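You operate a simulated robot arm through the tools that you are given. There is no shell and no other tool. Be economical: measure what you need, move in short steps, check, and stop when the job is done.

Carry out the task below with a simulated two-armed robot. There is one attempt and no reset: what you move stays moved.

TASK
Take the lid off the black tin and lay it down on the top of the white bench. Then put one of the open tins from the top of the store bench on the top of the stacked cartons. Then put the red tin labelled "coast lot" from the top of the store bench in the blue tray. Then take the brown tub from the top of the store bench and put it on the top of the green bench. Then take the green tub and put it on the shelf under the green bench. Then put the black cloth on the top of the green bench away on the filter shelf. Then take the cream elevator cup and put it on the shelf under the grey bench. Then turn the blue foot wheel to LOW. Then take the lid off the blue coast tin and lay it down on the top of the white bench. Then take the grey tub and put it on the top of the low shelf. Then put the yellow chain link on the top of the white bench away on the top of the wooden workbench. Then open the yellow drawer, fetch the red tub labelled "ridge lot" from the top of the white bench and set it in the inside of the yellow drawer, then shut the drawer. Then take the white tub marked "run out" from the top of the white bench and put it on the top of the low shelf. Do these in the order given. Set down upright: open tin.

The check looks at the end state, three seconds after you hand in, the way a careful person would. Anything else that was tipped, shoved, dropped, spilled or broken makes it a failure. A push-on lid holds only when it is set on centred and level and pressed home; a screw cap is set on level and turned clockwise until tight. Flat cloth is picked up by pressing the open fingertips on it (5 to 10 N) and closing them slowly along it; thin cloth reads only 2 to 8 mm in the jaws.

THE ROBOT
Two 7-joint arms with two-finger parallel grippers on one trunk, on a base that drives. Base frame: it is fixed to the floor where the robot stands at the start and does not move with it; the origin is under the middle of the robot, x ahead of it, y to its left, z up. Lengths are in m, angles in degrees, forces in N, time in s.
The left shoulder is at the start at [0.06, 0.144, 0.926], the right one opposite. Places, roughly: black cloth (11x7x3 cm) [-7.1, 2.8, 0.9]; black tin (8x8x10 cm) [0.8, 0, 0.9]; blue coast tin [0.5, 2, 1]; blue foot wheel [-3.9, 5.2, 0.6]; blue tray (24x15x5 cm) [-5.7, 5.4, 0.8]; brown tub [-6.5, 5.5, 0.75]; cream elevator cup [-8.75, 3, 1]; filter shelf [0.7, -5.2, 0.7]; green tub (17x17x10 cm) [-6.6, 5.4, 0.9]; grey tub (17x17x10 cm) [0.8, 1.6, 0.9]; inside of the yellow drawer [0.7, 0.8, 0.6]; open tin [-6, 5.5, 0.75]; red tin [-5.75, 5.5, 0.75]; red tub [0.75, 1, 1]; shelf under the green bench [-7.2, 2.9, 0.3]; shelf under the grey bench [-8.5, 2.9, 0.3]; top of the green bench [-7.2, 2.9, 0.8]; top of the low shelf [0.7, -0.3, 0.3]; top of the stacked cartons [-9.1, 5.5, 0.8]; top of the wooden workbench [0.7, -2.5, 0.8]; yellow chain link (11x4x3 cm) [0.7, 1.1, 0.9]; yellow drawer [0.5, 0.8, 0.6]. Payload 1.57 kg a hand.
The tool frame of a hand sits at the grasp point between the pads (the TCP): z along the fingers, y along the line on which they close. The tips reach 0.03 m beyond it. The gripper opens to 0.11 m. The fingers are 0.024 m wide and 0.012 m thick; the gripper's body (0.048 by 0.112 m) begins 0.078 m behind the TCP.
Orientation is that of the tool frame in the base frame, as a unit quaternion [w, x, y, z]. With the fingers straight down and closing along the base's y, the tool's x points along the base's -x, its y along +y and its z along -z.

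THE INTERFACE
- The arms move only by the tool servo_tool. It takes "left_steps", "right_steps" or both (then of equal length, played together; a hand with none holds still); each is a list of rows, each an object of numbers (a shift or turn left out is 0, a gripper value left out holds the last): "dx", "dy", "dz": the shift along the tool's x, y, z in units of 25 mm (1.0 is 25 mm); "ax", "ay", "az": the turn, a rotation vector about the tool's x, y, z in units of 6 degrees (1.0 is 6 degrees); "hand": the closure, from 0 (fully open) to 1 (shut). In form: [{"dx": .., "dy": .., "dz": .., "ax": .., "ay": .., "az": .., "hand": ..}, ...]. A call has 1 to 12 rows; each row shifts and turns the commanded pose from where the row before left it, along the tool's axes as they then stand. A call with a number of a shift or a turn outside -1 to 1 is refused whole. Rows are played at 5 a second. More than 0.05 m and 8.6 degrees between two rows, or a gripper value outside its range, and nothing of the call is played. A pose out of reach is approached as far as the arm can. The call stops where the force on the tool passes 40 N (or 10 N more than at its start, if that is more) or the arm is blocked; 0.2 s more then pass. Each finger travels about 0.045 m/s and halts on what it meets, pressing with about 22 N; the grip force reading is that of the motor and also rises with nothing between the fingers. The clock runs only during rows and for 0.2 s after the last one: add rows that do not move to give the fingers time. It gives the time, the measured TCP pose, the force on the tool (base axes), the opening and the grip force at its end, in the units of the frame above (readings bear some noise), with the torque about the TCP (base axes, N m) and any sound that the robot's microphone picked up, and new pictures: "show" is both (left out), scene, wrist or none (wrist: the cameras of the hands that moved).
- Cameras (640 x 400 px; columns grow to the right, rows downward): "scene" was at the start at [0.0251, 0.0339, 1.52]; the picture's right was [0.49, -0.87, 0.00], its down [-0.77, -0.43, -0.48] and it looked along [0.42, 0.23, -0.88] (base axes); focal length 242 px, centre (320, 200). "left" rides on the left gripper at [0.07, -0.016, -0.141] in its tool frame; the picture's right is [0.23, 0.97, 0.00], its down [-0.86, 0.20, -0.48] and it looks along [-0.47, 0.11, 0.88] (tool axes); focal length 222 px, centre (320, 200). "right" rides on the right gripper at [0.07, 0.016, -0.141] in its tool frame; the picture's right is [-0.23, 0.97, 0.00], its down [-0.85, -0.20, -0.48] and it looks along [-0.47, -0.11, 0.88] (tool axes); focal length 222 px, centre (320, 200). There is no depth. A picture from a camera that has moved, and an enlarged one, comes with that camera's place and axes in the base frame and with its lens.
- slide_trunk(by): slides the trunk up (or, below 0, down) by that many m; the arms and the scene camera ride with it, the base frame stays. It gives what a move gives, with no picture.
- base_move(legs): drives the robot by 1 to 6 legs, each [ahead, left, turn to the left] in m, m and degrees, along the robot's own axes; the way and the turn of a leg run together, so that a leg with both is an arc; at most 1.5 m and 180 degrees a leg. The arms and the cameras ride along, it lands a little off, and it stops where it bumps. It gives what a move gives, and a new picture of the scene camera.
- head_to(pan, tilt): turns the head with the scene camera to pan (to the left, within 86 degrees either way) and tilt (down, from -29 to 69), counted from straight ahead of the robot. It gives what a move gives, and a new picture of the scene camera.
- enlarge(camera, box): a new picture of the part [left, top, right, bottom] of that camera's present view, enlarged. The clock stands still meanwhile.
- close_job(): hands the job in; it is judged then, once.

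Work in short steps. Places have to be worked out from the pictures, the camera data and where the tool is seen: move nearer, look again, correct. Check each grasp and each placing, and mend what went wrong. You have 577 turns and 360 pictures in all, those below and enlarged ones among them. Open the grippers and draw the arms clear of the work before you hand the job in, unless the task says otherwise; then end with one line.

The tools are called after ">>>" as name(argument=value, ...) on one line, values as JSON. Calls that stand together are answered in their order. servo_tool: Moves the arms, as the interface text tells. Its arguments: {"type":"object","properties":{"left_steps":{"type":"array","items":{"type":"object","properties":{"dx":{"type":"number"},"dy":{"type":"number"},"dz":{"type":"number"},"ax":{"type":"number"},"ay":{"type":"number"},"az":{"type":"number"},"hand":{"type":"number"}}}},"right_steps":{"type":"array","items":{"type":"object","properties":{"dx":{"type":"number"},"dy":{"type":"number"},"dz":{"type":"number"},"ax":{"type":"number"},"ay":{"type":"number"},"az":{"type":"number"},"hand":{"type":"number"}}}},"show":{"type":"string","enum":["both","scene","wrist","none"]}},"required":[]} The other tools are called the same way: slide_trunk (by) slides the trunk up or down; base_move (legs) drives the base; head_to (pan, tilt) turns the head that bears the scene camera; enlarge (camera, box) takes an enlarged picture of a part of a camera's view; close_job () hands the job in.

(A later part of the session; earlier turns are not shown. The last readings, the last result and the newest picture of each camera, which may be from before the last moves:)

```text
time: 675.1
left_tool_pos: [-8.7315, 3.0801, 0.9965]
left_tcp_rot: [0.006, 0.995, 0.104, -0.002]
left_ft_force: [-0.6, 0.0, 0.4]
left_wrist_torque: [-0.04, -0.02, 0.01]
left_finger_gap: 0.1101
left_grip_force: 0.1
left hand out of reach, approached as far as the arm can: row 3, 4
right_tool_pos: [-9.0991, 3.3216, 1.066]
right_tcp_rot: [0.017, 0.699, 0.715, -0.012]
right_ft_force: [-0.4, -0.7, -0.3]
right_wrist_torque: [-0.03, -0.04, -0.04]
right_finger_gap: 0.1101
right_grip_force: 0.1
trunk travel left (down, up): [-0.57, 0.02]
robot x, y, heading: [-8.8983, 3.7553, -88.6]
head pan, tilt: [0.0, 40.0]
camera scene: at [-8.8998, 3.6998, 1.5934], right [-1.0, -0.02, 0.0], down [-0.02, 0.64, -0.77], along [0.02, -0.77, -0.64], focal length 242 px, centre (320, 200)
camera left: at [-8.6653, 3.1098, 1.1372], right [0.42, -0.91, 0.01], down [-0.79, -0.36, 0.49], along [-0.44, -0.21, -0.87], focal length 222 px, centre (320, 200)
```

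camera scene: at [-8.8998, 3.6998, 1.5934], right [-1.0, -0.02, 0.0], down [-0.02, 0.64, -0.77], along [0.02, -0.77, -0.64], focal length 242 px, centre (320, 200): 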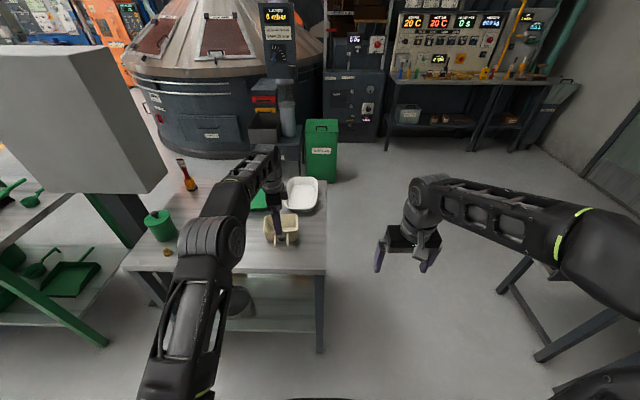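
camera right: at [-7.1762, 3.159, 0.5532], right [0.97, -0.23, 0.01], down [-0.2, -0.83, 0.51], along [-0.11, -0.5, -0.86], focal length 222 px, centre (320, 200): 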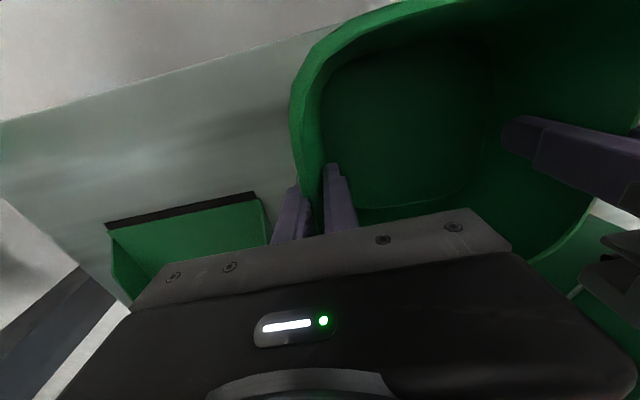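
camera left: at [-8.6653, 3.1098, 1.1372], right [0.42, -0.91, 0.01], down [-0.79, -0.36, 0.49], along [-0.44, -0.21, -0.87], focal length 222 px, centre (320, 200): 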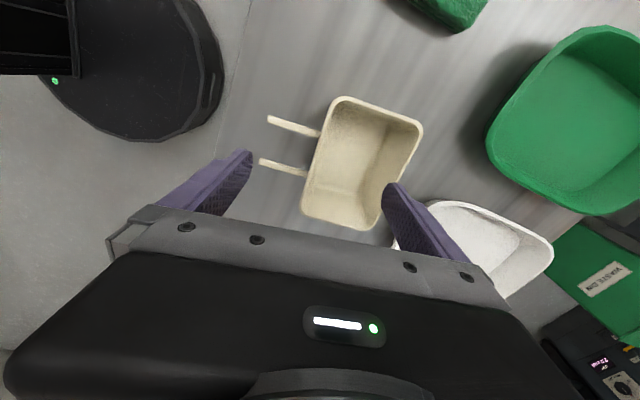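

Orientation matches. I drive 5.5 cm ahead for reach, then check.

>>> base_move(legs=[[0.055, 0, 0]])

>>> servo_tool(left_steps=[{"dz": 0.8}, {"dz": 0.8}, {}], show="wrist")

```text
time: 676.0
left_tool_pos: [-8.7304, 3.0227, 0.9956]
left_tcp_rot: [0.005, 0.995, 0.104, -0.004]
left_ft_force: [0.3, -0.2, -1.2]
left_wrist_torque: [0.09, 0.0, 0.0]
left_finger_gap: 0.1097
left_grip_force: 0.1
right_tool_pos: [-9.0973, 3.2653, 1.0656]
right_tcp_rot: [0.016, 0.698, 0.716, -0.012]
right_ft_force: [-1.1, 0.4, -0.1]
right_wrist_torque: [0.04, 0.02, 0.0]
right_finger_gap: 0.1099
right_grip_force: 0.1
trunk travel left (down, up): [-0.57, 0.02]
robot x, y, heading: [-8.8967, 3.6999, -88.8]
head pan, tilt: [0.0, 40.0]
camera scene: at [-8.8983, 3.6429, 1.5933], right [-1.0, -0.02, 0.0], down [-0.02, 0.64, -0.76], along [0.02, -0.76, -0.64], focal length 242 px, centre (320, 200)
```

scene: 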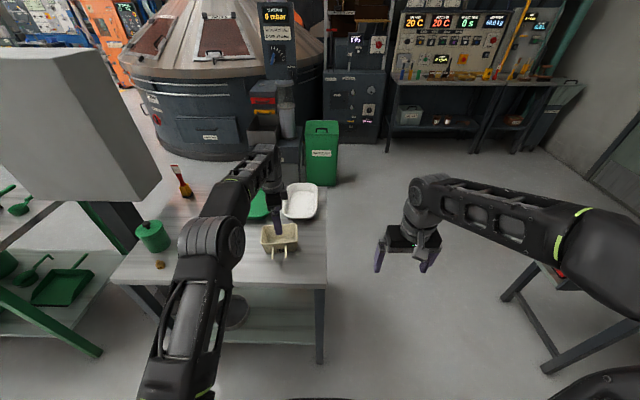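

```text
time: 676.8
left_tool_pos: [-8.7296, 3.0211, 0.9566]
left_tcp_rot: [0.006, 0.995, 0.103, -0.004]
left_ft_force: [-0.6, -1.0, 0.4]
left_wrist_torque: [0.0, -0.05, -0.05]
left_finger_gap: 0.1101
left_grip_force: 0.1
right_tool_pos: [-9.0961, 3.2659, 1.0666]
right_tcp_rot: [0.018, 0.699, 0.714, -0.013]
right_ft_force: [0.3, 0.7, -0.2]
right_wrist_torque: [0.02, 0.0, 0.01]
right_finger_gap: 0.1099
right_grip_force: 0.1
trunk travel left (down, up): [-0.57, 0.02]
robot x, y, heading: [-8.8989, 3.7003, -88.6]
head pan, tilt: [0.0, 40.0]
camera left: at [-8.6645, 3.0525, 1.0967], right [0.42, -0.91, 0.01], down [-0.79, -0.37, 0.49], along [-0.44, -0.21, -0.87], focal length 222 px, centre (320, 200)
```

left: 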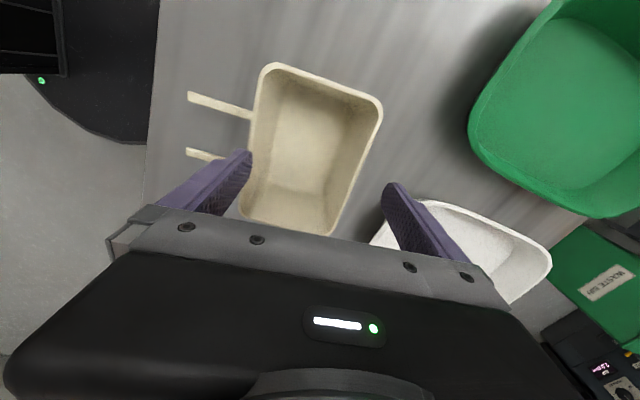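

Small shift (+1.2 cm along the cup, −1.1 cm across), then lower a bit and recheck.

>>> servo_tool(left_steps=[{"dx": 0.48, "dy": -0.43}, {"dz": 0.5}, {"dz": 0.3}, {}], show="wrist")

>>> enlarge(camera="scene", box=[210, 170, 350, 280])

```text
time: 677.8
left_tool_pos: [-8.7204, 3.0355, 0.9354]
left_tcp_rot: [0.006, 0.995, 0.103, -0.002]
left_ft_force: [1.5, 0.2, 0.2]
left_wrist_torque: [0.0, 0.02, -0.03]
left_finger_gap: 0.11
left_grip_force: 0.1
right_tool_pos: [-9.0978, 3.2661, 1.0659]
right_tcp_rot: [0.017, 0.699, 0.715, -0.013]
right_ft_force: [-0.1, 0.1, -0.4]
right_wrist_torque: [0.0, -0.03, -0.01]
right_finger_gap: 0.11
right_grip_force: 0.0
trunk travel left (down, up): [-0.57, 0.02]
robot x, y, heading: [-8.8994, 3.6952, -88.6]
head pan, tilt: [0.0, 40.0]
camera left: at [-8.6545, 3.0665, 1.076], right [0.42, -0.91, 0.01], down [-0.79, -0.37, 0.49], along [-0.44, -0.21, -0.87], focal length 222 px, centre (320, 200)
```

left: 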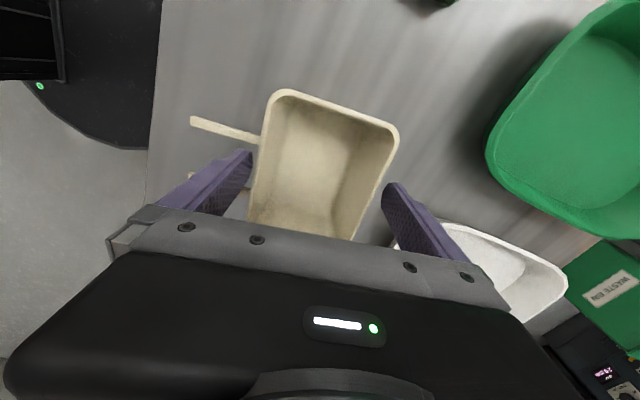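

```text
3.64 times, centred on (280, 225) of scene
camera zoom: at [-8.8984, 3.6451, 1.5934], right [-1.0, -0.02, 0.0], down [-0.02, 0.64, -0.77], along [0.02, -0.77, -0.64], focal length 881 px, centre (466, 109)
```

zoom: 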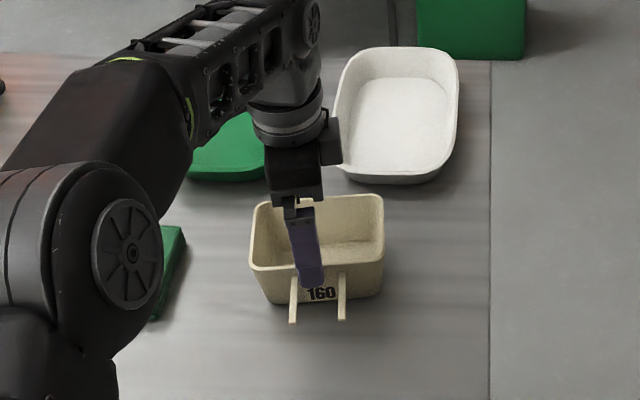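

The cup's rim depth is about the full opening, so I'd rather pinch its near wall between the prongs. I rise slightly, shift toward the near wall and narrow the fingers.

>>> servo_tool(left_steps=[{"dz": -0.8}, {"dy": -0.8, "hand": 0.5}, {"dy": -0.8}, {"dx": -0.13}, {}], show="wrist")

>>> enlarge(camera="scene", box=[210, 170, 350, 280])

```text
time: 679.0
left_tool_pos: [-8.731, 3.0751, 0.9565]
left_tcp_rot: [0.006, 0.995, 0.104, -0.003]
left_ft_force: [0.3, 0.3, -0.8]
left_wrist_torque: [0.01, -0.01, -0.02]
left_finger_gap: 0.0549
left_grip_force: 0.2
right_tool_pos: [-9.097, 3.2673, 1.0672]
right_tcp_rot: [0.016, 0.699, 0.715, -0.013]
right_ft_force: [0.2, 0.5, -0.4]
right_wrist_torque: [-0.01, 0.02, 0.0]
right_finger_gap: 0.1098
right_grip_force: 0.1
trunk travel left (down, up): [-0.57, 0.02]
robot x, y, heading: [-8.8962, 3.6973, -88.5]
head pan, tilt: [0.0, 40.0]
camera left: at [-8.6654, 3.106, 1.097], right [0.42, -0.91, 0.01], down [-0.79, -0.37, 0.49], along [-0.44, -0.21, -0.87], focal length 222 px, centre (320, 200)
```

left: 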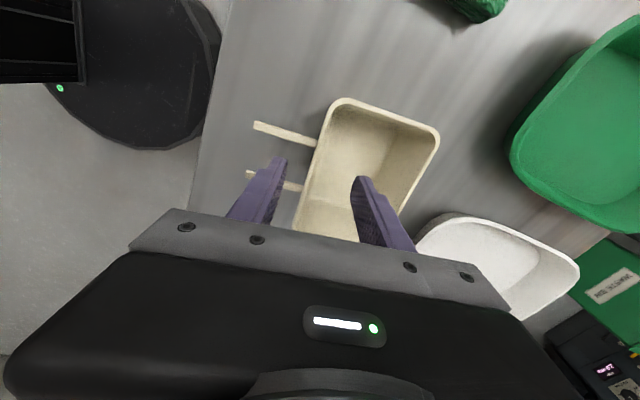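

```text
3.64 times, centred on (280, 225) of scene
camera zoom: at [-8.8983, 3.6455, 1.5934], right [-1.0, -0.02, 0.0], down [-0.02, 0.64, -0.77], along [0.02, -0.77, -0.64], focal length 881 px, centre (466, 109)
```

zoom: 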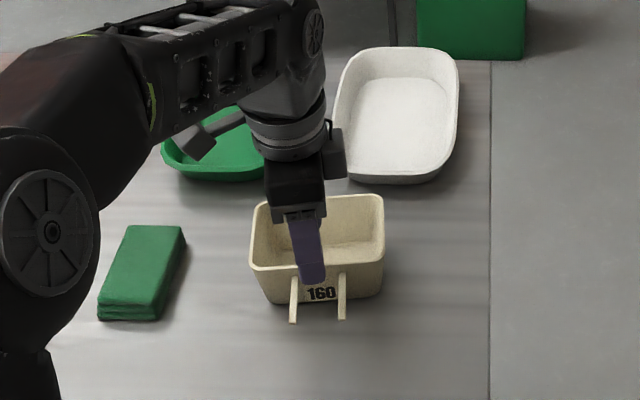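

Aligned over the near wall. I lower between the prongs and pinch.

>>> servo_tool(left_steps=[{"dy": -0.25, "dx": -0.3}, {"dz": 0.7}, {"dz": 0.7}, {"dz": 0.5}, {"dz": 0.4}, {"dz": 0.3}, {}], show="wrist")

>>> enlarge(camera="scene", box=[210, 170, 350, 280])

```text
time: 680.6
left_tool_pos: [-8.7406, 3.0788, 0.8901]
left_tcp_rot: [0.007, 0.995, 0.103, -0.003]
left_ft_force: [0.2, 0.8, 1.7]
left_wrist_torque: [0.04, 0.01, -0.02]
left_finger_gap: 0.0553
left_grip_force: 0.1
right_tool_pos: [-9.0968, 3.2676, 1.0654]
right_tcp_rot: [0.017, 0.699, 0.715, -0.013]
right_ft_force: [-0.1, 0.4, 0.2]
right_wrist_torque: [0.02, 0.0, 0.0]
right_finger_gap: 0.11
right_grip_force: 0.2
trunk travel left (down, up): [-0.57, 0.02]
robot x, y, heading: [-8.896, 3.6954, -88.6]
head pan, tilt: [0.0, 40.0]
camera left: at [-8.6744, 3.1102, 1.0313], right [0.42, -0.91, 0.01], down [-0.79, -0.37, 0.49], along [-0.44, -0.21, -0.87], focal length 222 px, centre (320, 200)
```

left: 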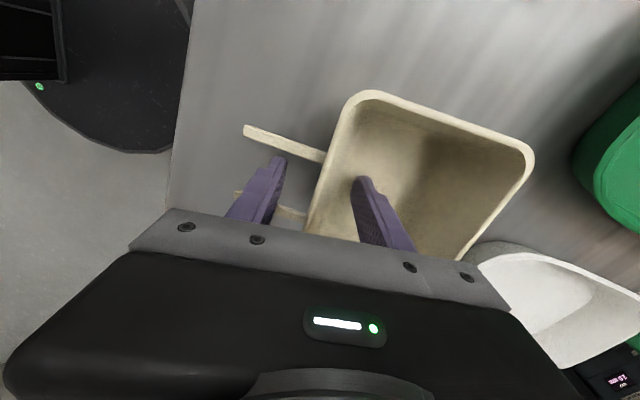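

```text
3.64 times, centred on (280, 225) of scene
camera zoom: at [-8.8985, 3.6458, 1.5934], right [-1.0, -0.02, 0.0], down [-0.02, 0.64, -0.77], along [0.02, -0.77, -0.64], focal length 881 px, centre (466, 109)
```

zoom: 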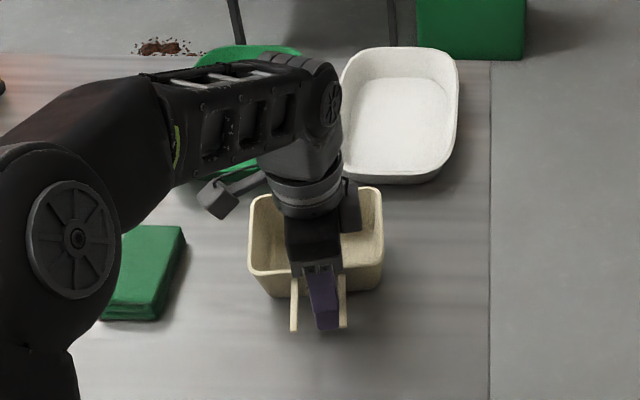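

The finger is between the prongs. I close on the wall.

>>> servo_tool(left_steps=[{"hand": 0.75}, {}, {"hand": 1.0}, {}, {}, {}], show="wrist")

```text
time: 682.0
left_tool_pos: [-8.74, 3.0771, 0.8928]
left_tcp_rot: [0.008, 0.995, 0.104, -0.004]
left_ft_force: [2.5, -5.2, 13.3]
left_wrist_torque: [-1.3, -0.38, 0.02]
left_finger_gap: 0.0074
left_grip_force: 22.1
right_tool_pos: [-9.0977, 3.2676, 1.0684]
right_tcp_rot: [0.017, 0.699, 0.715, -0.013]
right_ft_force: [1.1, 0.3, -0.8]
right_wrist_torque: [-0.01, 0.02, 0.02]
right_finger_gap: 0.11
right_grip_force: 0.1
trunk travel left (down, up): [-0.57, 0.02]
robot x, y, heading: [-8.8978, 3.6985, -88.9]
head pan, tilt: [0.0, 40.0]
camera left: at [-8.6742, 3.1098, 1.0326], right [0.42, -0.91, 0.01], down [-0.79, -0.36, 0.49], along [-0.44, -0.22, -0.87], focal length 222 px, centre (320, 200)
```

left: 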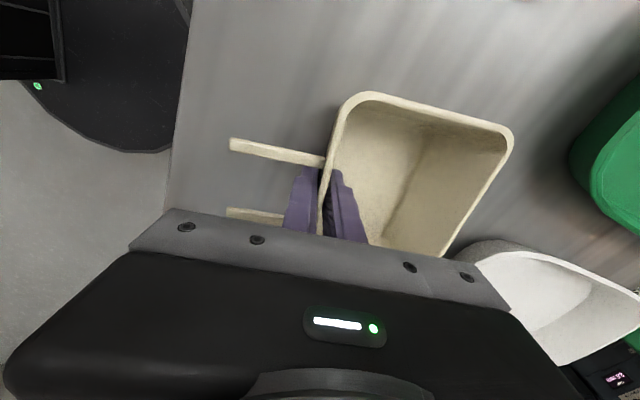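

Gripped (7 mm). I lift and look.

>>> servo_tool(left_steps=[{"dz": -0.4}, {"dz": -0.6}, {"dz": -0.8}, {"dz": -0.8}, {"dz": -0.8}, {}], show="wrist")

>>> enlarge(camera="scene", box=[210, 150, 370, 290])

```text
time: 683.4
left_tool_pos: [-8.7397, 3.0787, 0.9747]
left_tcp_rot: [0.006, 0.995, 0.103, -0.002]
left_ft_force: [0.0, 1.2, -1.3]
left_wrist_torque: [0.06, 0.03, -0.02]
left_finger_gap: 0.0037
left_grip_force: 22.4
right_tool_pos: [-9.0969, 3.2664, 1.066]
right_tcp_rot: [0.016, 0.699, 0.715, -0.013]
right_ft_force: [0.0, 0.2, 1.1]
right_wrist_torque: [0.01, 0.0, 0.02]
right_finger_gap: 0.1098
right_grip_force: 0.0
trunk travel left (down, up): [-0.57, 0.02]
robot x, y, heading: [-8.8977, 3.6986, -88.4]
head pan, tilt: [0.0, 40.0]
camera left: at [-8.6735, 3.1106, 1.1155], right [0.42, -0.91, 0.01], down [-0.79, -0.37, 0.49], along [-0.44, -0.21, -0.87], focal length 222 px, centre (320, 200)
```

left: 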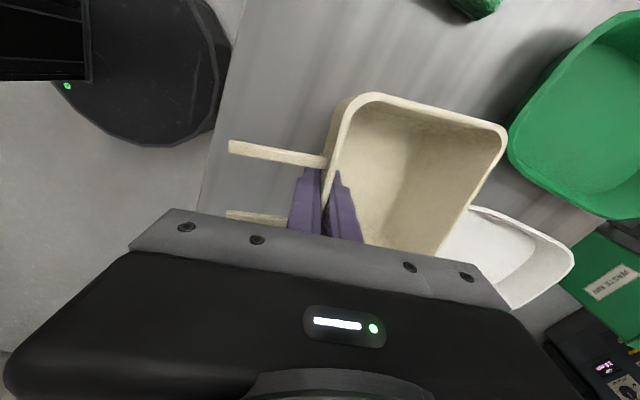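

```text
2.86 times, centred on (290, 220) of scene
camera zoom: at [-8.8983, 3.645, 1.5934], right [-1.0, -0.02, 0.0], down [-0.02, 0.64, -0.77], along [0.02, -0.77, -0.64], focal length 692 px, centre (406, 143)
```

zoom: 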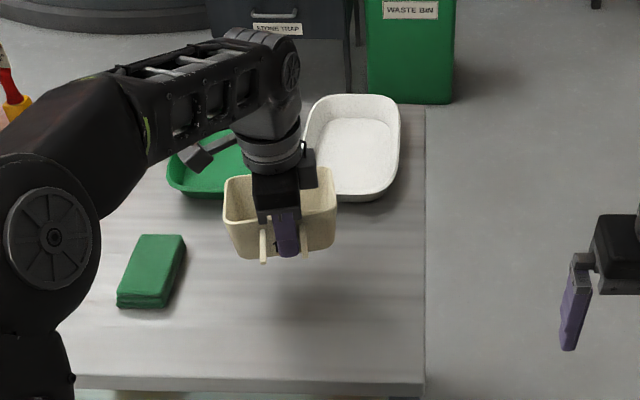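

Held well. I back off, lower the trunk, and bring it to the shelf in front of the orange bin.

>>> base_move(legs=[[-0.45, 0, 0]])

>>> slide_trunk(by=-0.4)

>>> slide_trunk(by=-0.16)

>>> head_to(pan=8, tilt=35)

>>> enlarge(camera="scene", box=[200, 120, 440, 300])

```text
time: 686.2
left_tool_pos: [-8.7555, 3.5322, 0.9739]
left_tcp_rot: [0.007, 0.995, 0.1, -0.002]
left_ft_force: [0.1, 0.3, -1.2]
left_wrist_torque: [0.03, 0.01, 0.01]
left_finger_gap: 0.0039
left_grip_force: 22.1
right_tool_pos: [-9.1111, 3.7219, 1.0668]
right_tcp_rot: [0.017, 0.702, 0.712, -0.013]
right_ft_force: [0.1, 0.2, 0.1]
right_wrist_torque: [-0.02, -0.02, 0.0]
right_finger_gap: 0.1098
right_grip_force: 0.0
trunk travel left (down, up): [-0.57, 0.02]
robot x, y, heading: [-8.9045, 4.1523, -89.0]
head pan, tilt: [0.0, 40.0]
camera scene: at [-8.908, 4.0991, 1.5934], right [-1.0, -0.02, 0.0], down [-0.01, 0.64, -0.77], along [0.01, -0.77, -0.64], focal length 242 px, centre (320, 200)
```

scene: 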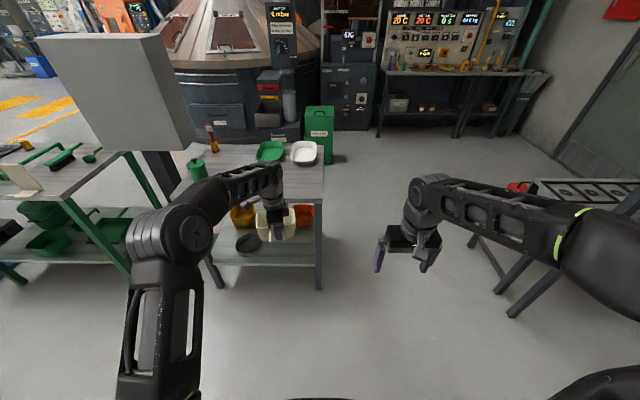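

```text
time: 690.0
left_tool_pos: [-8.7538, 3.5304, 0.5751]
left_tcp_rot: [0.006, 0.995, 0.099, -0.003]
left_ft_force: [-0.1, 0.7, -1.6]
left_wrist_torque: [0.07, 0.0, 0.0]
left_finger_gap: 0.0038
left_grip_force: 22.3
right_tool_pos: [-9.1106, 3.7219, 0.6668]
right_tcp_rot: [0.017, 0.702, 0.712, -0.012]
right_ft_force: [0.1, 0.0, 0.2]
right_wrist_torque: [0.04, 0.01, 0.01]
right_finger_gap: 0.1099
right_grip_force: 0.1
trunk travel left (down, up): [-0.17, 0.42]
robot x, y, heading: [-8.9058, 4.1512, -89.2]
head pan, tilt: [0.0, 40.0]
```

```text
time: 691.8
left_tool_pos: [-8.7534, 3.5305, 0.415]
left_tcp_rot: [0.006, 0.995, 0.1, -0.003]
left_ft_force: [-0.7, -0.2, -1.5]
left_wrist_torque: [0.06, -0.02, 0.0]
left_finger_gap: 0.0034
left_grip_force: 22.5
right_tool_pos: [-9.1108, 3.7217, 0.5072]
right_tcp_rot: [0.017, 0.702, 0.712, -0.012]
right_ft_force: [-0.8, 0.8, 0.5]
right_wrist_torque: [0.03, 0.0, -0.01]
right_finger_gap: 0.11
right_grip_force: 0.0
trunk travel left (down, up): [-0.01, 0.58]
robot x, y, heading: [-8.9053, 4.1541, -89.0]
head pan, tilt: [0.0, 40.0]
```

```text
time: 692.5
left_tool_pos: [-8.7533, 3.53, 0.4145]
left_tcp_rot: [0.007, 0.995, 0.099, -0.003]
left_ft_force: [-0.2, 0.1, -0.7]
left_wrist_torque: [0.06, 0.0, 0.02]
left_finger_gap: 0.0036
left_grip_force: 21.8
right_tool_pos: [-9.1099, 3.7221, 0.5073]
right_tcp_rot: [0.017, 0.702, 0.712, -0.013]
right_ft_force: [-1.0, 0.3, -1.1]
right_wrist_torque: [-0.01, -0.01, 0.0]
right_finger_gap: 0.1097
right_grip_force: 0.1
trunk travel left (down, up): [-0.01, 0.58]
robot x, y, heading: [-8.9102, 4.151, -89.0]
head pan, tilt: [8.0, 35.0]
camera scene: at [-8.8958, 4.0962, 1.0409], right [-0.99, -0.15, 0.0], down [-0.09, 0.57, -0.82], along [0.13, -0.81, -0.57], focal length 242 px, centre (320, 200)
```

scene: 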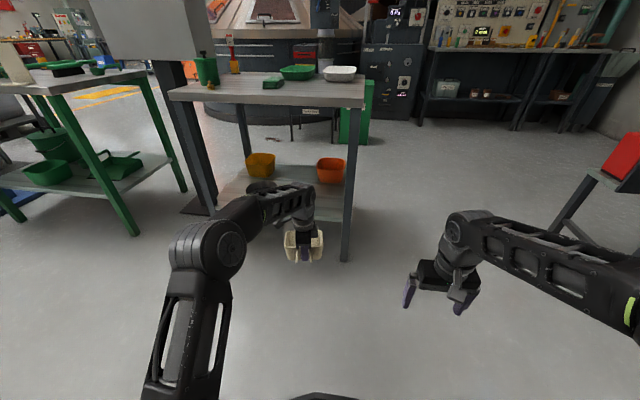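

```text
2.22 times, centred on (320, 210) of scene
camera zoom: at [-8.8958, 4.0962, 1.0409], right [-0.99, -0.15, 0.0], down [-0.09, 0.57, -0.82], along [0.13, -0.81, -0.57], focal length 538 px, centre (320, 178)
```

zoom: 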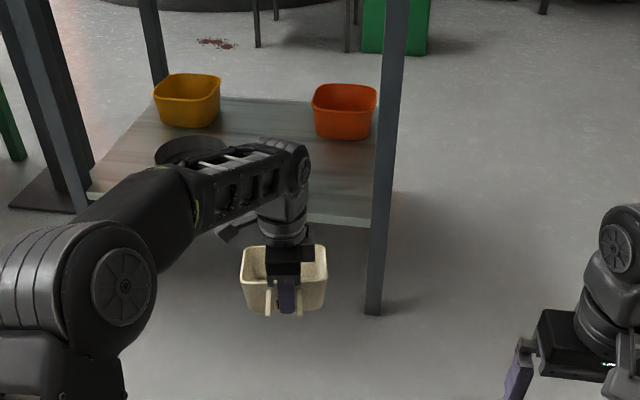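

The NW leg is near x≈−8.89, so I shift 5 cm left and go in 0.41 m.

>>> base_move(legs=[[0, 0.055, 0], [0.4, 0, 0]])

>>> servo_tool(left_steps=[{"dy": 0.4}, {}], show="wrist")

```text
time: 695.6
left_tool_pos: [-8.6971, 3.1243, 0.4132]
left_tcp_rot: [0.007, 0.995, 0.096, -0.003]
left_ft_force: [0.0, -0.5, -1.6]
left_wrist_torque: [0.07, 0.06, 0.0]
left_finger_gap: 0.0037
left_grip_force: 22.3
right_tool_pos: [-9.0517, 3.3161, 0.507]
right_tcp_rot: [0.017, 0.704, 0.71, -0.013]
right_ft_force: [0.3, -0.3, 0.3]
right_wrist_torque: [0.0, -0.01, -0.03]
right_finger_gap: 0.1099
right_grip_force: 0.0
trunk travel left (down, up): [-0.01, 0.58]
robot x, y, heading: [-8.8467, 3.7461, -89.3]
head pan, tilt: [8.0, 35.0]
camera scene: at [-8.8367, 3.6897, 1.041], right [-0.99, -0.15, 0.0], down [-0.09, 0.57, -0.82], along [0.12, -0.81, -0.57], focal length 242 px, centre (320, 200)
```

scene: 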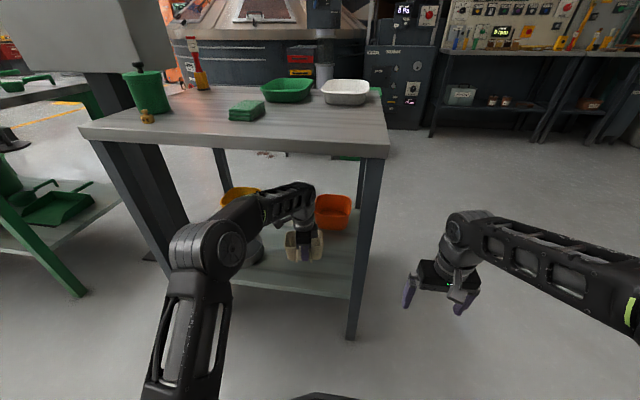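

```text
time: 696.2
left_tool_pos: [-8.6964, 3.1142, 0.4136]
left_tcp_rot: [0.006, 0.995, 0.097, -0.003]
left_ft_force: [0.2, -1.3, -1.2]
left_wrist_torque: [0.06, 0.0, -0.02]
left_finger_gap: 0.0037
left_grip_force: 22.2
right_tool_pos: [-9.0529, 3.3152, 0.5069]
right_tcp_rot: [0.017, 0.704, 0.709, -0.013]
right_ft_force: [0.3, -0.6, 0.3]
right_wrist_torque: [-0.01, 0.02, 0.03]
right_finger_gap: 0.11
right_grip_force: 0.0
trunk travel left (down, up): [-0.01, 0.58]
robot x, y, heading: [-8.848, 3.7466, -89.4]
head pan, tilt: [8.0, 35.0]
camera left: at [-8.63, 3.1443, 0.5546], right [0.41, -0.91, 0.01], down [-0.8, -0.35, 0.49], along [-0.44, -0.21, -0.87], focal length 222 px, centre (320, 200)
```

left: 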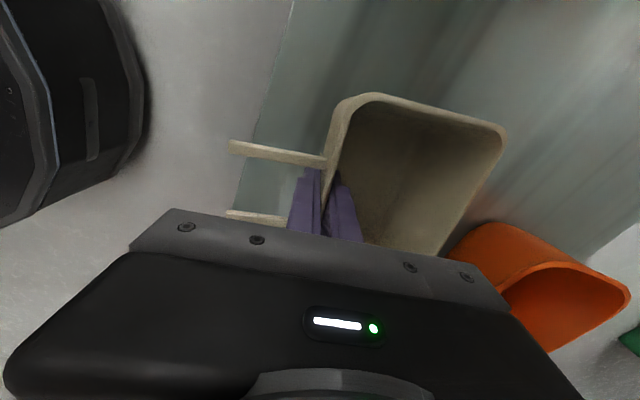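

Space below is clear. I lower to contact.

>>> servo_tool(left_steps=[{"dz": 0.6}, {"dz": 0.5}, {"dz": 0.4}, {"dz": 0.2}, {"dz": 0.2}, {"dz": 0.2}, {"dz": 0.2}, {"dz": 0.2}], show="none")

```text
time: 698.0
left_tool_pos: [-8.696, 3.1145, 0.3523]
left_tcp_rot: [0.006, 0.995, 0.097, -0.003]
left_ft_force: [0.6, -0.3, -1.3]
left_wrist_torque: [0.1, 0.04, 0.0]
left_finger_gap: 0.0038
left_grip_force: 22.3
right_tool_pos: [-9.0543, 3.3169, 0.5068]
right_tcp_rot: [0.016, 0.704, 0.71, -0.013]
right_ft_force: [-0.3, 0.5, 0.0]
right_wrist_torque: [-0.01, 0.01, -0.04]
right_finger_gap: 0.1101
right_grip_force: 0.0
trunk travel left (down, up): [-0.01, 0.58]
robot x, y, heading: [-8.847, 3.7445, -89.4]
head pan, tilt: [8.0, 35.0]
```

>>> servo_tool(left_steps=[{"dz": 0.2}, {"dz": 0.2}, {"dz": 0.2}, {"dz": 0.2}, {"dz": 0.2}, {"dz": 0.2}], show="wrist")

```text
time: 699.2
left_tool_pos: [-8.6966, 3.1113, 0.336]
left_tcp_rot: [0.012, 0.995, 0.098, -0.004]
left_ft_force: [-1.4, 3.6, 19.6]
left_wrist_torque: [-1.3, -0.8, 0.17]
left_finger_gap: 0.0085
left_grip_force: 22.3
right_tool_pos: [-9.0528, 3.3179, 0.5072]
right_tcp_rot: [0.018, 0.703, 0.71, -0.014]
right_ft_force: [-0.1, 1.4, 0.4]
right_wrist_torque: [0.01, -0.02, 0.0]
right_finger_gap: 0.1101
right_grip_force: 0.2
trunk travel left (down, up): [-0.01, 0.58]
robot x, y, heading: [-8.8472, 3.7435, -89.3]
head pan, tilt: [8.0, 35.0]
stopped in row 6 (left hand): the force on the tool passed its limit (the readings are from after the stop); the commanded pose is now the measured one
camera left: at [-8.6304, 3.1425, 0.4761], right [0.41, -0.91, 0.02], down [-0.8, -0.35, 0.49], along [-0.44, -0.22, -0.87], focal length 222 px, centre (320, 200)
```

left: 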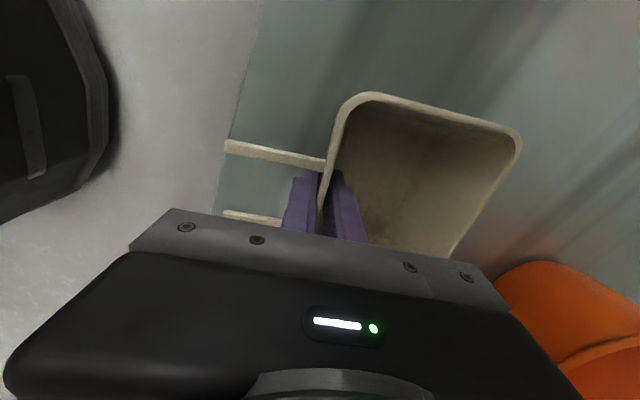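

It touches the shelf. I release, rise straight up and withdraw.

>>> servo_tool(left_steps=[{"dz": -0.1}, {"hand": 0.6}, {}, {}, {"dz": -0.6}, {"dz": -0.8}, {"dz": -0.8}, {"dz": -0.8}, {}], show="wrist")

>>> base_move(legs=[[-0.45, 0, 0]])

>>> enlarge(camera="scene", box=[200, 120, 440, 300])

```text
time: 701.2
left_tool_pos: [-8.697, 3.1155, 0.4099]
left_tcp_rot: [0.007, 0.995, 0.097, -0.003]
left_ft_force: [0.1, 0.1, 0.2]
left_wrist_torque: [0.01, -0.01, -0.01]
left_finger_gap: 0.0441
left_grip_force: 0.0
right_tool_pos: [-9.0535, 3.316, 0.5071]
right_tcp_rot: [0.017, 0.704, 0.71, -0.012]
right_ft_force: [0.5, 0.0, 0.4]
right_wrist_torque: [-0.02, 0.0, 0.01]
right_finger_gap: 0.11
right_grip_force: 0.2
trunk travel left (down, up): [-0.01, 0.58]
robot x, y, heading: [-8.8488, 3.7468, -89.3]
head pan, tilt: [8.0, 35.0]
camera left: at [-8.6304, 3.1466, 0.5502], right [0.41, -0.91, 0.01], down [-0.8, -0.35, 0.49], along [-0.44, -0.21, -0.87], focal length 222 px, centre (320, 200)
```

left: 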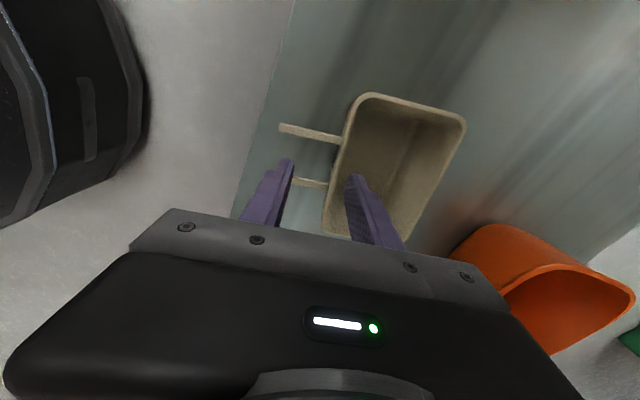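

```text
time: 703.9
left_tool_pos: [-8.6969, 3.5571, 0.409]
left_tcp_rot: [0.007, 0.995, 0.102, -0.004]
left_ft_force: [-0.7, -0.2, 1.0]
left_wrist_torque: [-0.02, -0.03, -0.01]
left_finger_gap: 0.0439
left_grip_force: 0.0
right_tool_pos: [-9.0553, 3.7539, 0.5079]
right_tcp_rot: [0.017, 0.7, 0.714, -0.013]
right_ft_force: [0.2, -0.7, 0.2]
right_wrist_torque: [-0.01, -0.02, 0.02]
right_finger_gap: 0.1099
right_grip_force: 0.0
trunk travel left (down, up): [-0.01, 0.58]
robot x, y, heading: [-8.855, 4.1848, -88.8]
head pan, tilt: [8.0, 35.0]
camera scene: at [-8.8432, 4.1293, 1.041], right [-0.99, -0.16, 0.0], down [-0.09, 0.57, -0.82], along [0.13, -0.81, -0.57], focal length 242 px, centre (320, 200)
```

scene: 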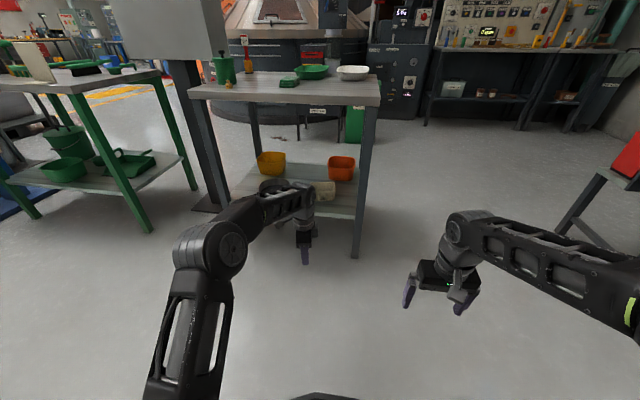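

```text
2.22 times, centred on (320, 210) of scene
camera zoom: at [-8.8432, 4.1293, 1.041], right [-0.99, -0.16, 0.0], down [-0.09, 0.57, -0.82], along [0.13, -0.81, -0.57], focal length 538 px, centre (320, 178)
```

zoom: 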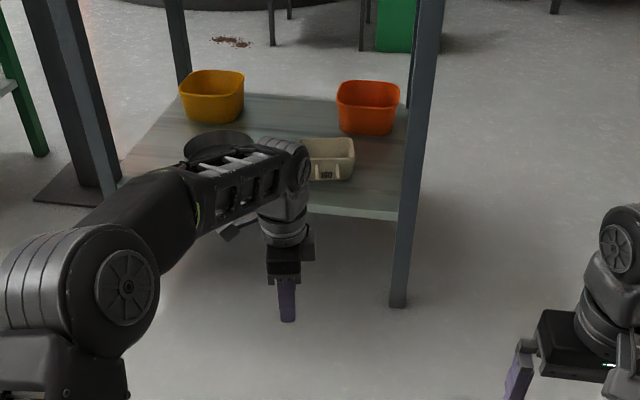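

Cup is on the shelf. I restore the left hand, raise the trunk and head east to the blue foot wheel.

>>> slide_trunk(by=0.4)

>>> servo_tool(left_steps=[{"az": -1}, {"az": -1}, {"az": -1}, {"az": -1}, {"az": -1}, {"az": -1}, {"az": -1}, {"az": -1}, {"az": -1}, {"az": -1}, {"az": -1}, {"az": -1}], show="none")

>>> servo_tool(left_steps=[{"az": -1}, {"az": -0.4, "hand": 0}, {"dx": 1}, {"dx": 1}, {"dx": 1}, {}], show="none")

>>> base_move(legs=[[0, 0, 89], [1.4, 0, 0], [1.4, 0, 0], [1.0, 0, 0]])

>>> head_to(pan=15, tilt=15)

```text
time: 707.7
left_tool_pos: [-8.698, 3.5559, 0.8095]
left_tcp_rot: [0.008, 0.995, 0.102, -0.004]
left_ft_force: [-0.1, 1.1, 0.4]
left_wrist_torque: [-0.04, -0.02, 0.0]
left_finger_gap: 0.0439
left_grip_force: 0.0
right_tool_pos: [-9.056, 3.7532, 0.9067]
right_tcp_rot: [0.017, 0.7, 0.714, -0.013]
right_ft_force: [0.1, 0.1, 0.0]
right_wrist_torque: [0.0, -0.04, 0.02]
right_finger_gap: 0.1099
right_grip_force: 0.0
trunk travel left (down, up): [-0.41, 0.18]
robot x, y, heading: [-8.8561, 4.1878, -89.1]
head pan, tilt: [8.0, 35.0]
```

```text
time: 710.3
left_tool_pos: [-8.6973, 3.5566, 0.8089]
left_tcp_rot: [0.003, 0.745, 0.667, -0.007]
left_ft_force: [0.3, 0.0, -0.2]
left_wrist_torque: [0.0, -0.02, 0.04]
left_finger_gap: 0.0438
left_grip_force: 0.1
right_tool_pos: [-9.0552, 3.7538, 0.9077]
right_tcp_rot: [0.017, 0.7, 0.714, -0.012]
right_ft_force: [0.4, -0.6, -0.2]
right_wrist_torque: [-0.02, -0.02, 0.0]
right_finger_gap: 0.11
right_grip_force: 0.0
trunk travel left (down, up): [-0.41, 0.18]
robot x, y, heading: [-8.8563, 4.1832, -89.0]
head pan, tilt: [8.0, 35.0]
```

```text
time: 711.7
left_tool_pos: [-8.7009, 3.631, 0.8072]
left_tcp_rot: [0.003, 0.694, 0.72, -0.008]
left_ft_force: [0.5, 0.8, 0.1]
left_wrist_torque: [0.02, 0.02, -0.03]
left_finger_gap: 0.1098
left_grip_force: 0.2
right_tool_pos: [-9.0552, 3.7542, 0.9069]
right_tcp_rot: [0.016, 0.701, 0.713, -0.013]
right_ft_force: [-0.4, -0.2, -0.6]
right_wrist_torque: [0.0, -0.01, -0.01]
right_finger_gap: 0.11
right_grip_force: 0.1
trunk travel left (down, up): [-0.41, 0.18]
robot x, y, heading: [-8.8522, 4.1857, -88.6]
head pan, tilt: [8.0, 35.0]
```

```text
time: 734.0
left_tool_pos: [-4.4808, 4.5107, 0.808]
left_tcp_rot: [0.008, -0.026, 1.0, -0.003]
left_ft_force: [0.1, -0.4, -0.2]
left_wrist_torque: [-0.01, 0.03, 0.02]
left_finger_gap: 0.11
left_grip_force: 0.1
right_tool_pos: [-4.598, 4.1517, 0.9062]
right_tcp_rot: [0.02, -0.017, 1.0, 0.003]
right_ft_force: [0.2, -0.1, -0.3]
right_wrist_torque: [-0.01, 0.0, -0.03]
right_finger_gap: 0.1102
right_grip_force: 0.1
trunk travel left (down, up): [-0.41, 0.18]
robot x, y, heading: [-5.0337, 4.3466, 2.0]
head pan, tilt: [8.0, 35.0]
camera scene: at [-4.9771, 4.3637, 1.4409], right [0.17, -0.98, 0.0], down [-0.57, -0.1, -0.82], along [0.81, 0.14, -0.57], focal length 242 px, centre (320, 200)
```

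scene: 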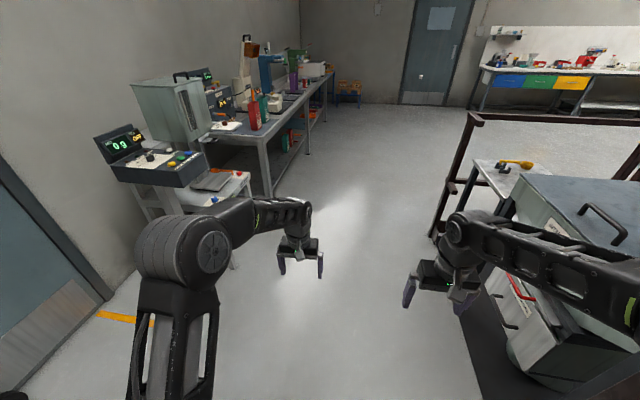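

```text
time: 734.9
left_tool_pos: [-4.4811, 4.5097, 0.8073]
left_tcp_rot: [0.008, -0.025, 1.0, -0.003]
left_ft_force: [-0.1, 0.7, 0.3]
left_wrist_torque: [-0.03, 0.04, -0.01]
left_finger_gap: 0.1099
left_grip_force: 0.1
right_tool_pos: [-4.5989, 4.1529, 0.9064]
right_tcp_rot: [0.021, -0.016, 1.0, 0.002]
right_ft_force: [0.3, 0.4, 0.1]
right_wrist_torque: [0.01, 0.02, 0.01]
right_finger_gap: 0.1099
right_grip_force: 0.1
trunk travel left (down, up): [-0.41, 0.18]
robot x, y, heading: [-5.0351, 4.3489, 2.0]
head pan, tilt: [15.0, 15.0]
camera scene: at [-4.9748, 4.3756, 1.4729], right [0.29, -0.96, 0.0], down [-0.25, -0.08, -0.97], along [0.92, 0.28, -0.26], focal length 242 px, centre (320, 200)
```

scene: 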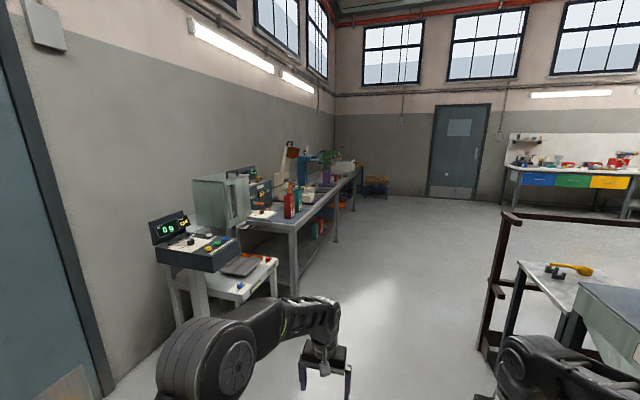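

I see a stand with small coloured knobs; zoom in.

>>> enlarge(camera="scene", box=[130, 180, 310, 330])

```text
2.67 times, centred on (220, 255) of scene
camera zoom: at [-4.9748, 4.3756, 1.4729], right [0.29, -0.96, 0.0], down [-0.25, -0.08, -0.97], along [0.92, 0.28, -0.26], focal length 646 px, centre (587, 53)
```

zoom: 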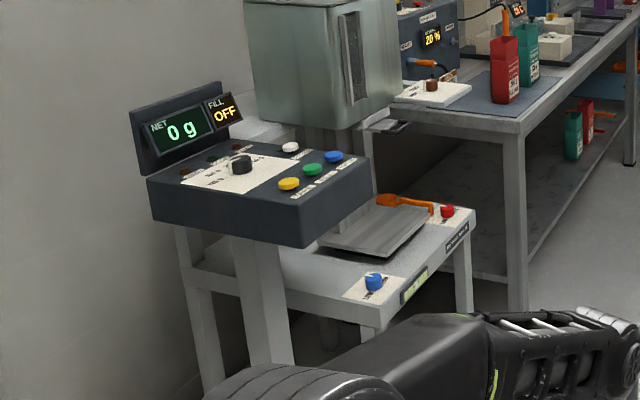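

The blue wheel is at about (−3.92, 5.19, 0.6) on the filling stand. I turn north and strafe to face it.

>>> base_move(legs=[[0, 0, 88], [0, -1.05, 0]])

>>> head_to(pan=0, tilt=45)

```text
time: 744.1
left_tool_pos: [-4.1114, 4.9007, 0.8081]
left_tcp_rot: [-0.008, 0.71, -0.705, -0.003]
left_ft_force: [0.6, -0.2, -0.3]
left_wrist_torque: [0.02, 0.01, -0.04]
left_finger_gap: 0.1098
left_grip_force: 0.1
right_tool_pos: [-3.76, 4.7681, 0.9075]
right_tcp_rot: [0.013, -0.704, 0.71, 0.016]
right_ft_force: [0.3, 0.2, -0.1]
right_wrist_torque: [-0.01, -0.01, -0.01]
right_finger_gap: 0.1098
right_grip_force: 0.1
trunk travel left (down, up): [-0.41, 0.18]
robot x, y, heading: [-3.9745, 4.3414, 89.3]
head pan, tilt: [15.0, 15.0]
camera scene: at [-3.9986, 4.4057, 1.473], right [0.97, 0.25, 0.0], down [0.06, -0.25, -0.97], along [-0.24, 0.94, -0.26], focal length 242 px, centre (320, 200)
```

scene: 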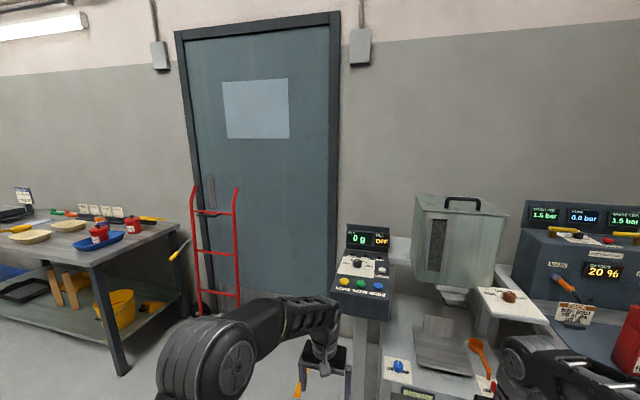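

```text
time: 745.0
left_tool_pos: [-4.1115, 4.9009, 0.8088]
left_tcp_rot: [-0.008, 0.709, -0.705, -0.004]
left_ft_force: [-0.5, -0.2, 0.0]
left_wrist_torque: [-0.02, -0.02, -0.02]
left_finger_gap: 0.1101
left_grip_force: 0.0
right_tool_pos: [-3.7593, 4.767, 0.9057]
right_tcp_rot: [0.013, -0.703, 0.71, 0.016]
right_ft_force: [0.2, 0.3, -0.5]
right_wrist_torque: [0.04, 0.0, 0.0]
right_finger_gap: 0.1097
right_grip_force: 0.1
trunk travel left (down, up): [-0.41, 0.18]
robot x, y, heading: [-3.9733, 4.3465, 89.4]
head pan, tilt: [0.0, 45.0]
camera scene: at [-3.9748, 4.3967, 1.4262], right [1.0, -0.01, 0.0], down [-0.01, -0.71, -0.71], along [0.01, 0.71, -0.71], focal length 242 px, centre (320, 200)
```

scene: 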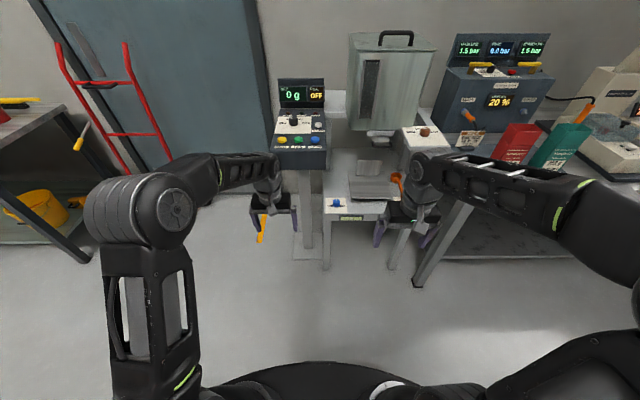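

>>> enlarge(camera="scene", box=[300, 170, 400, 240])

```text
5.71 times, centred on (350, 205) of scene
camera zoom: at [-3.9748, 4.3967, 1.4262], right [1.0, -0.01, 0.0], down [-0.01, -0.71, -0.71], along [0.01, 0.71, -0.71], focal length 1384 px, centre (149, 171)
```

zoom: 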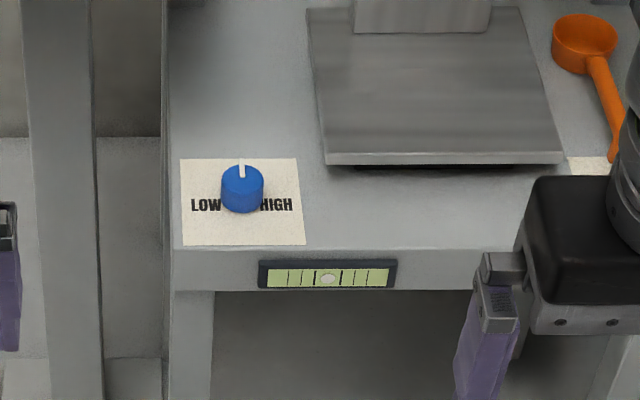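

It's a knob with a white pointer now in the middle; LOW is on the left, so it must turn counter-clockwise. I tuck the left hand back, drive 0.22 m closer and bring the right hand over.

>>> servo_tool(left_steps=[{"dx": 1, "dz": -1}, {"dx": 1, "dz": -1}, {"dx": 1, "dz": -1}, {"dx": 1, "dz": -1}, {"dx": 1, "dy": 1}, {"dx": 1, "dy": 1}, {"dx": 1, "dy": 1}, {"dy": 1}], show="none")

>>> base_move(legs=[[0.22, 0, 0]])

>>> servo_tool(right_steps=[{"dy": 1}, {"dy": 1}, {"dy": 1}, {"dy": 1}, {"dy": 1, "dx": -0.5}, {"dx": -1}, {"dx": -1}, {}], show="both")

```text
time: 746.8
left_tool_pos: [-4.2093, 4.7243, 0.903]
left_tcp_rot: [-0.008, 0.71, -0.704, -0.003]
left_ft_force: [-0.1, 0.7, 0.5]
left_wrist_torque: [0.01, 0.0, -0.03]
left_finger_gap: 0.11
left_grip_force: 0.1
right_tool_pos: [-3.7597, 4.7681, 0.908]
right_tcp_rot: [0.013, -0.703, 0.711, 0.017]
right_ft_force: [-0.1, 0.1, -0.2]
right_wrist_torque: [-0.01, 0.01, 0.01]
right_finger_gap: 0.1101
right_grip_force: 0.0
trunk travel left (down, up): [-0.41, 0.18]
robot x, y, heading: [-3.9674, 4.3419, 89.7]
head pan, tilt: [0.0, 45.0]
```

```text
time: 748.5
left_tool_pos: [-4.2067, 4.9416, 0.9036]
left_tcp_rot: [-0.008, 0.708, -0.706, -0.003]
left_ft_force: [-0.1, 0.1, 0.3]
left_wrist_torque: [-0.02, -0.02, 0.03]
left_finger_gap: 0.11
left_grip_force: 0.0
right_tool_pos: [-3.7576, 4.9834, 0.9062]
right_tcp_rot: [0.013, -0.703, 0.711, 0.016]
right_ft_force: [-0.3, 0.5, -0.7]
right_wrist_torque: [0.01, 0.0, 0.02]
right_finger_gap: 0.1097
right_grip_force: 0.1
trunk travel left (down, up): [-0.41, 0.18]
robot x, y, heading: [-3.9726, 4.5574, 89.4]
head pan, tilt: [0.0, 45.0]
camera scene: at [-3.9726, 4.6124, 1.4261], right [1.0, -0.01, 0.0], down [-0.01, -0.71, -0.71], along [0.01, 0.71, -0.71], focal length 242 px, centre (320, 200)
```

scene: 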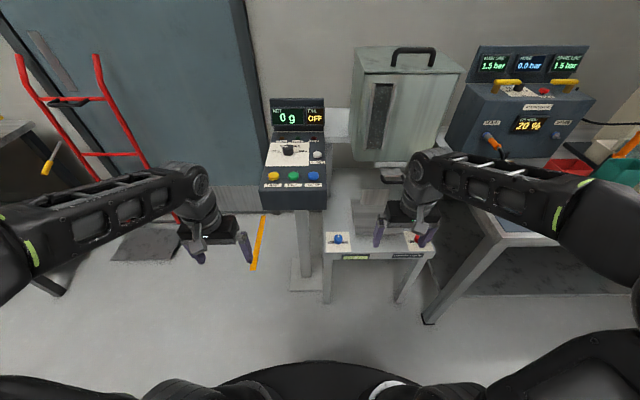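

```text
time: 750.3
left_tool_pos: [-4.2069, 4.941, 0.904]
left_tcp_rot: [-0.008, 0.709, -0.705, -0.004]
left_ft_force: [0.1, -0.1, -0.1]
left_wrist_torque: [0.03, -0.04, 0.04]
left_finger_gap: 0.11
left_grip_force: 0.1
right_tool_pos: [-3.8826, 5.0483, 0.9108]
right_tcp_rot: [0.013, -0.703, 0.711, 0.016]
right_ft_force: [-0.4, 0.6, 0.5]
right_wrist_torque: [0.0, -0.02, 0.02]
right_finger_gap: 0.1098
right_grip_force: 0.0
trunk travel left (down, up): [-0.41, 0.18]
robot x, y, heading: [-3.9706, 4.5594, 89.3]
head pan, tilt: [0.0, 45.0]
camera scene: at [-3.9726, 4.6114, 1.4262], right [1.0, -0.01, 0.0], down [-0.01, -0.71, -0.71], along [0.01, 0.71, -0.71], focal length 242 px, centre (320, 200)
camera right: at [-3.898, 4.9735, 1.0492], right [-0.97, 0.24, 0.01], down [0.21, 0.83, 0.51], along [0.11, 0.5, -0.86], focal length 222 px, centre (320, 200)
```

scene: 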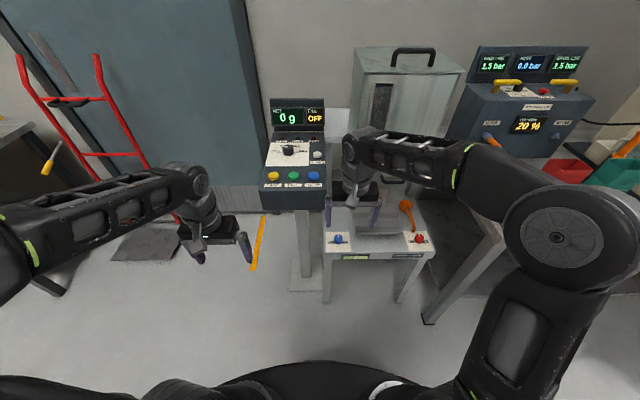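
right: 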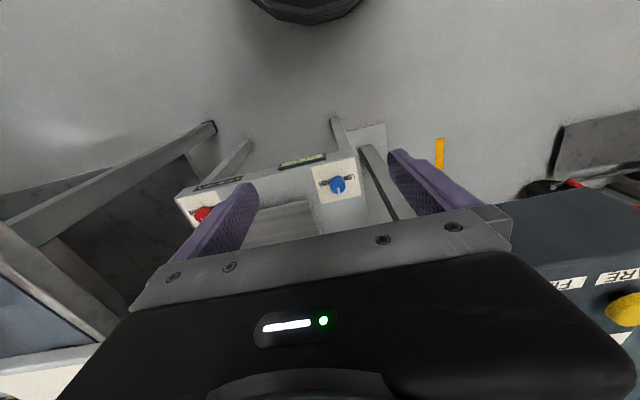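

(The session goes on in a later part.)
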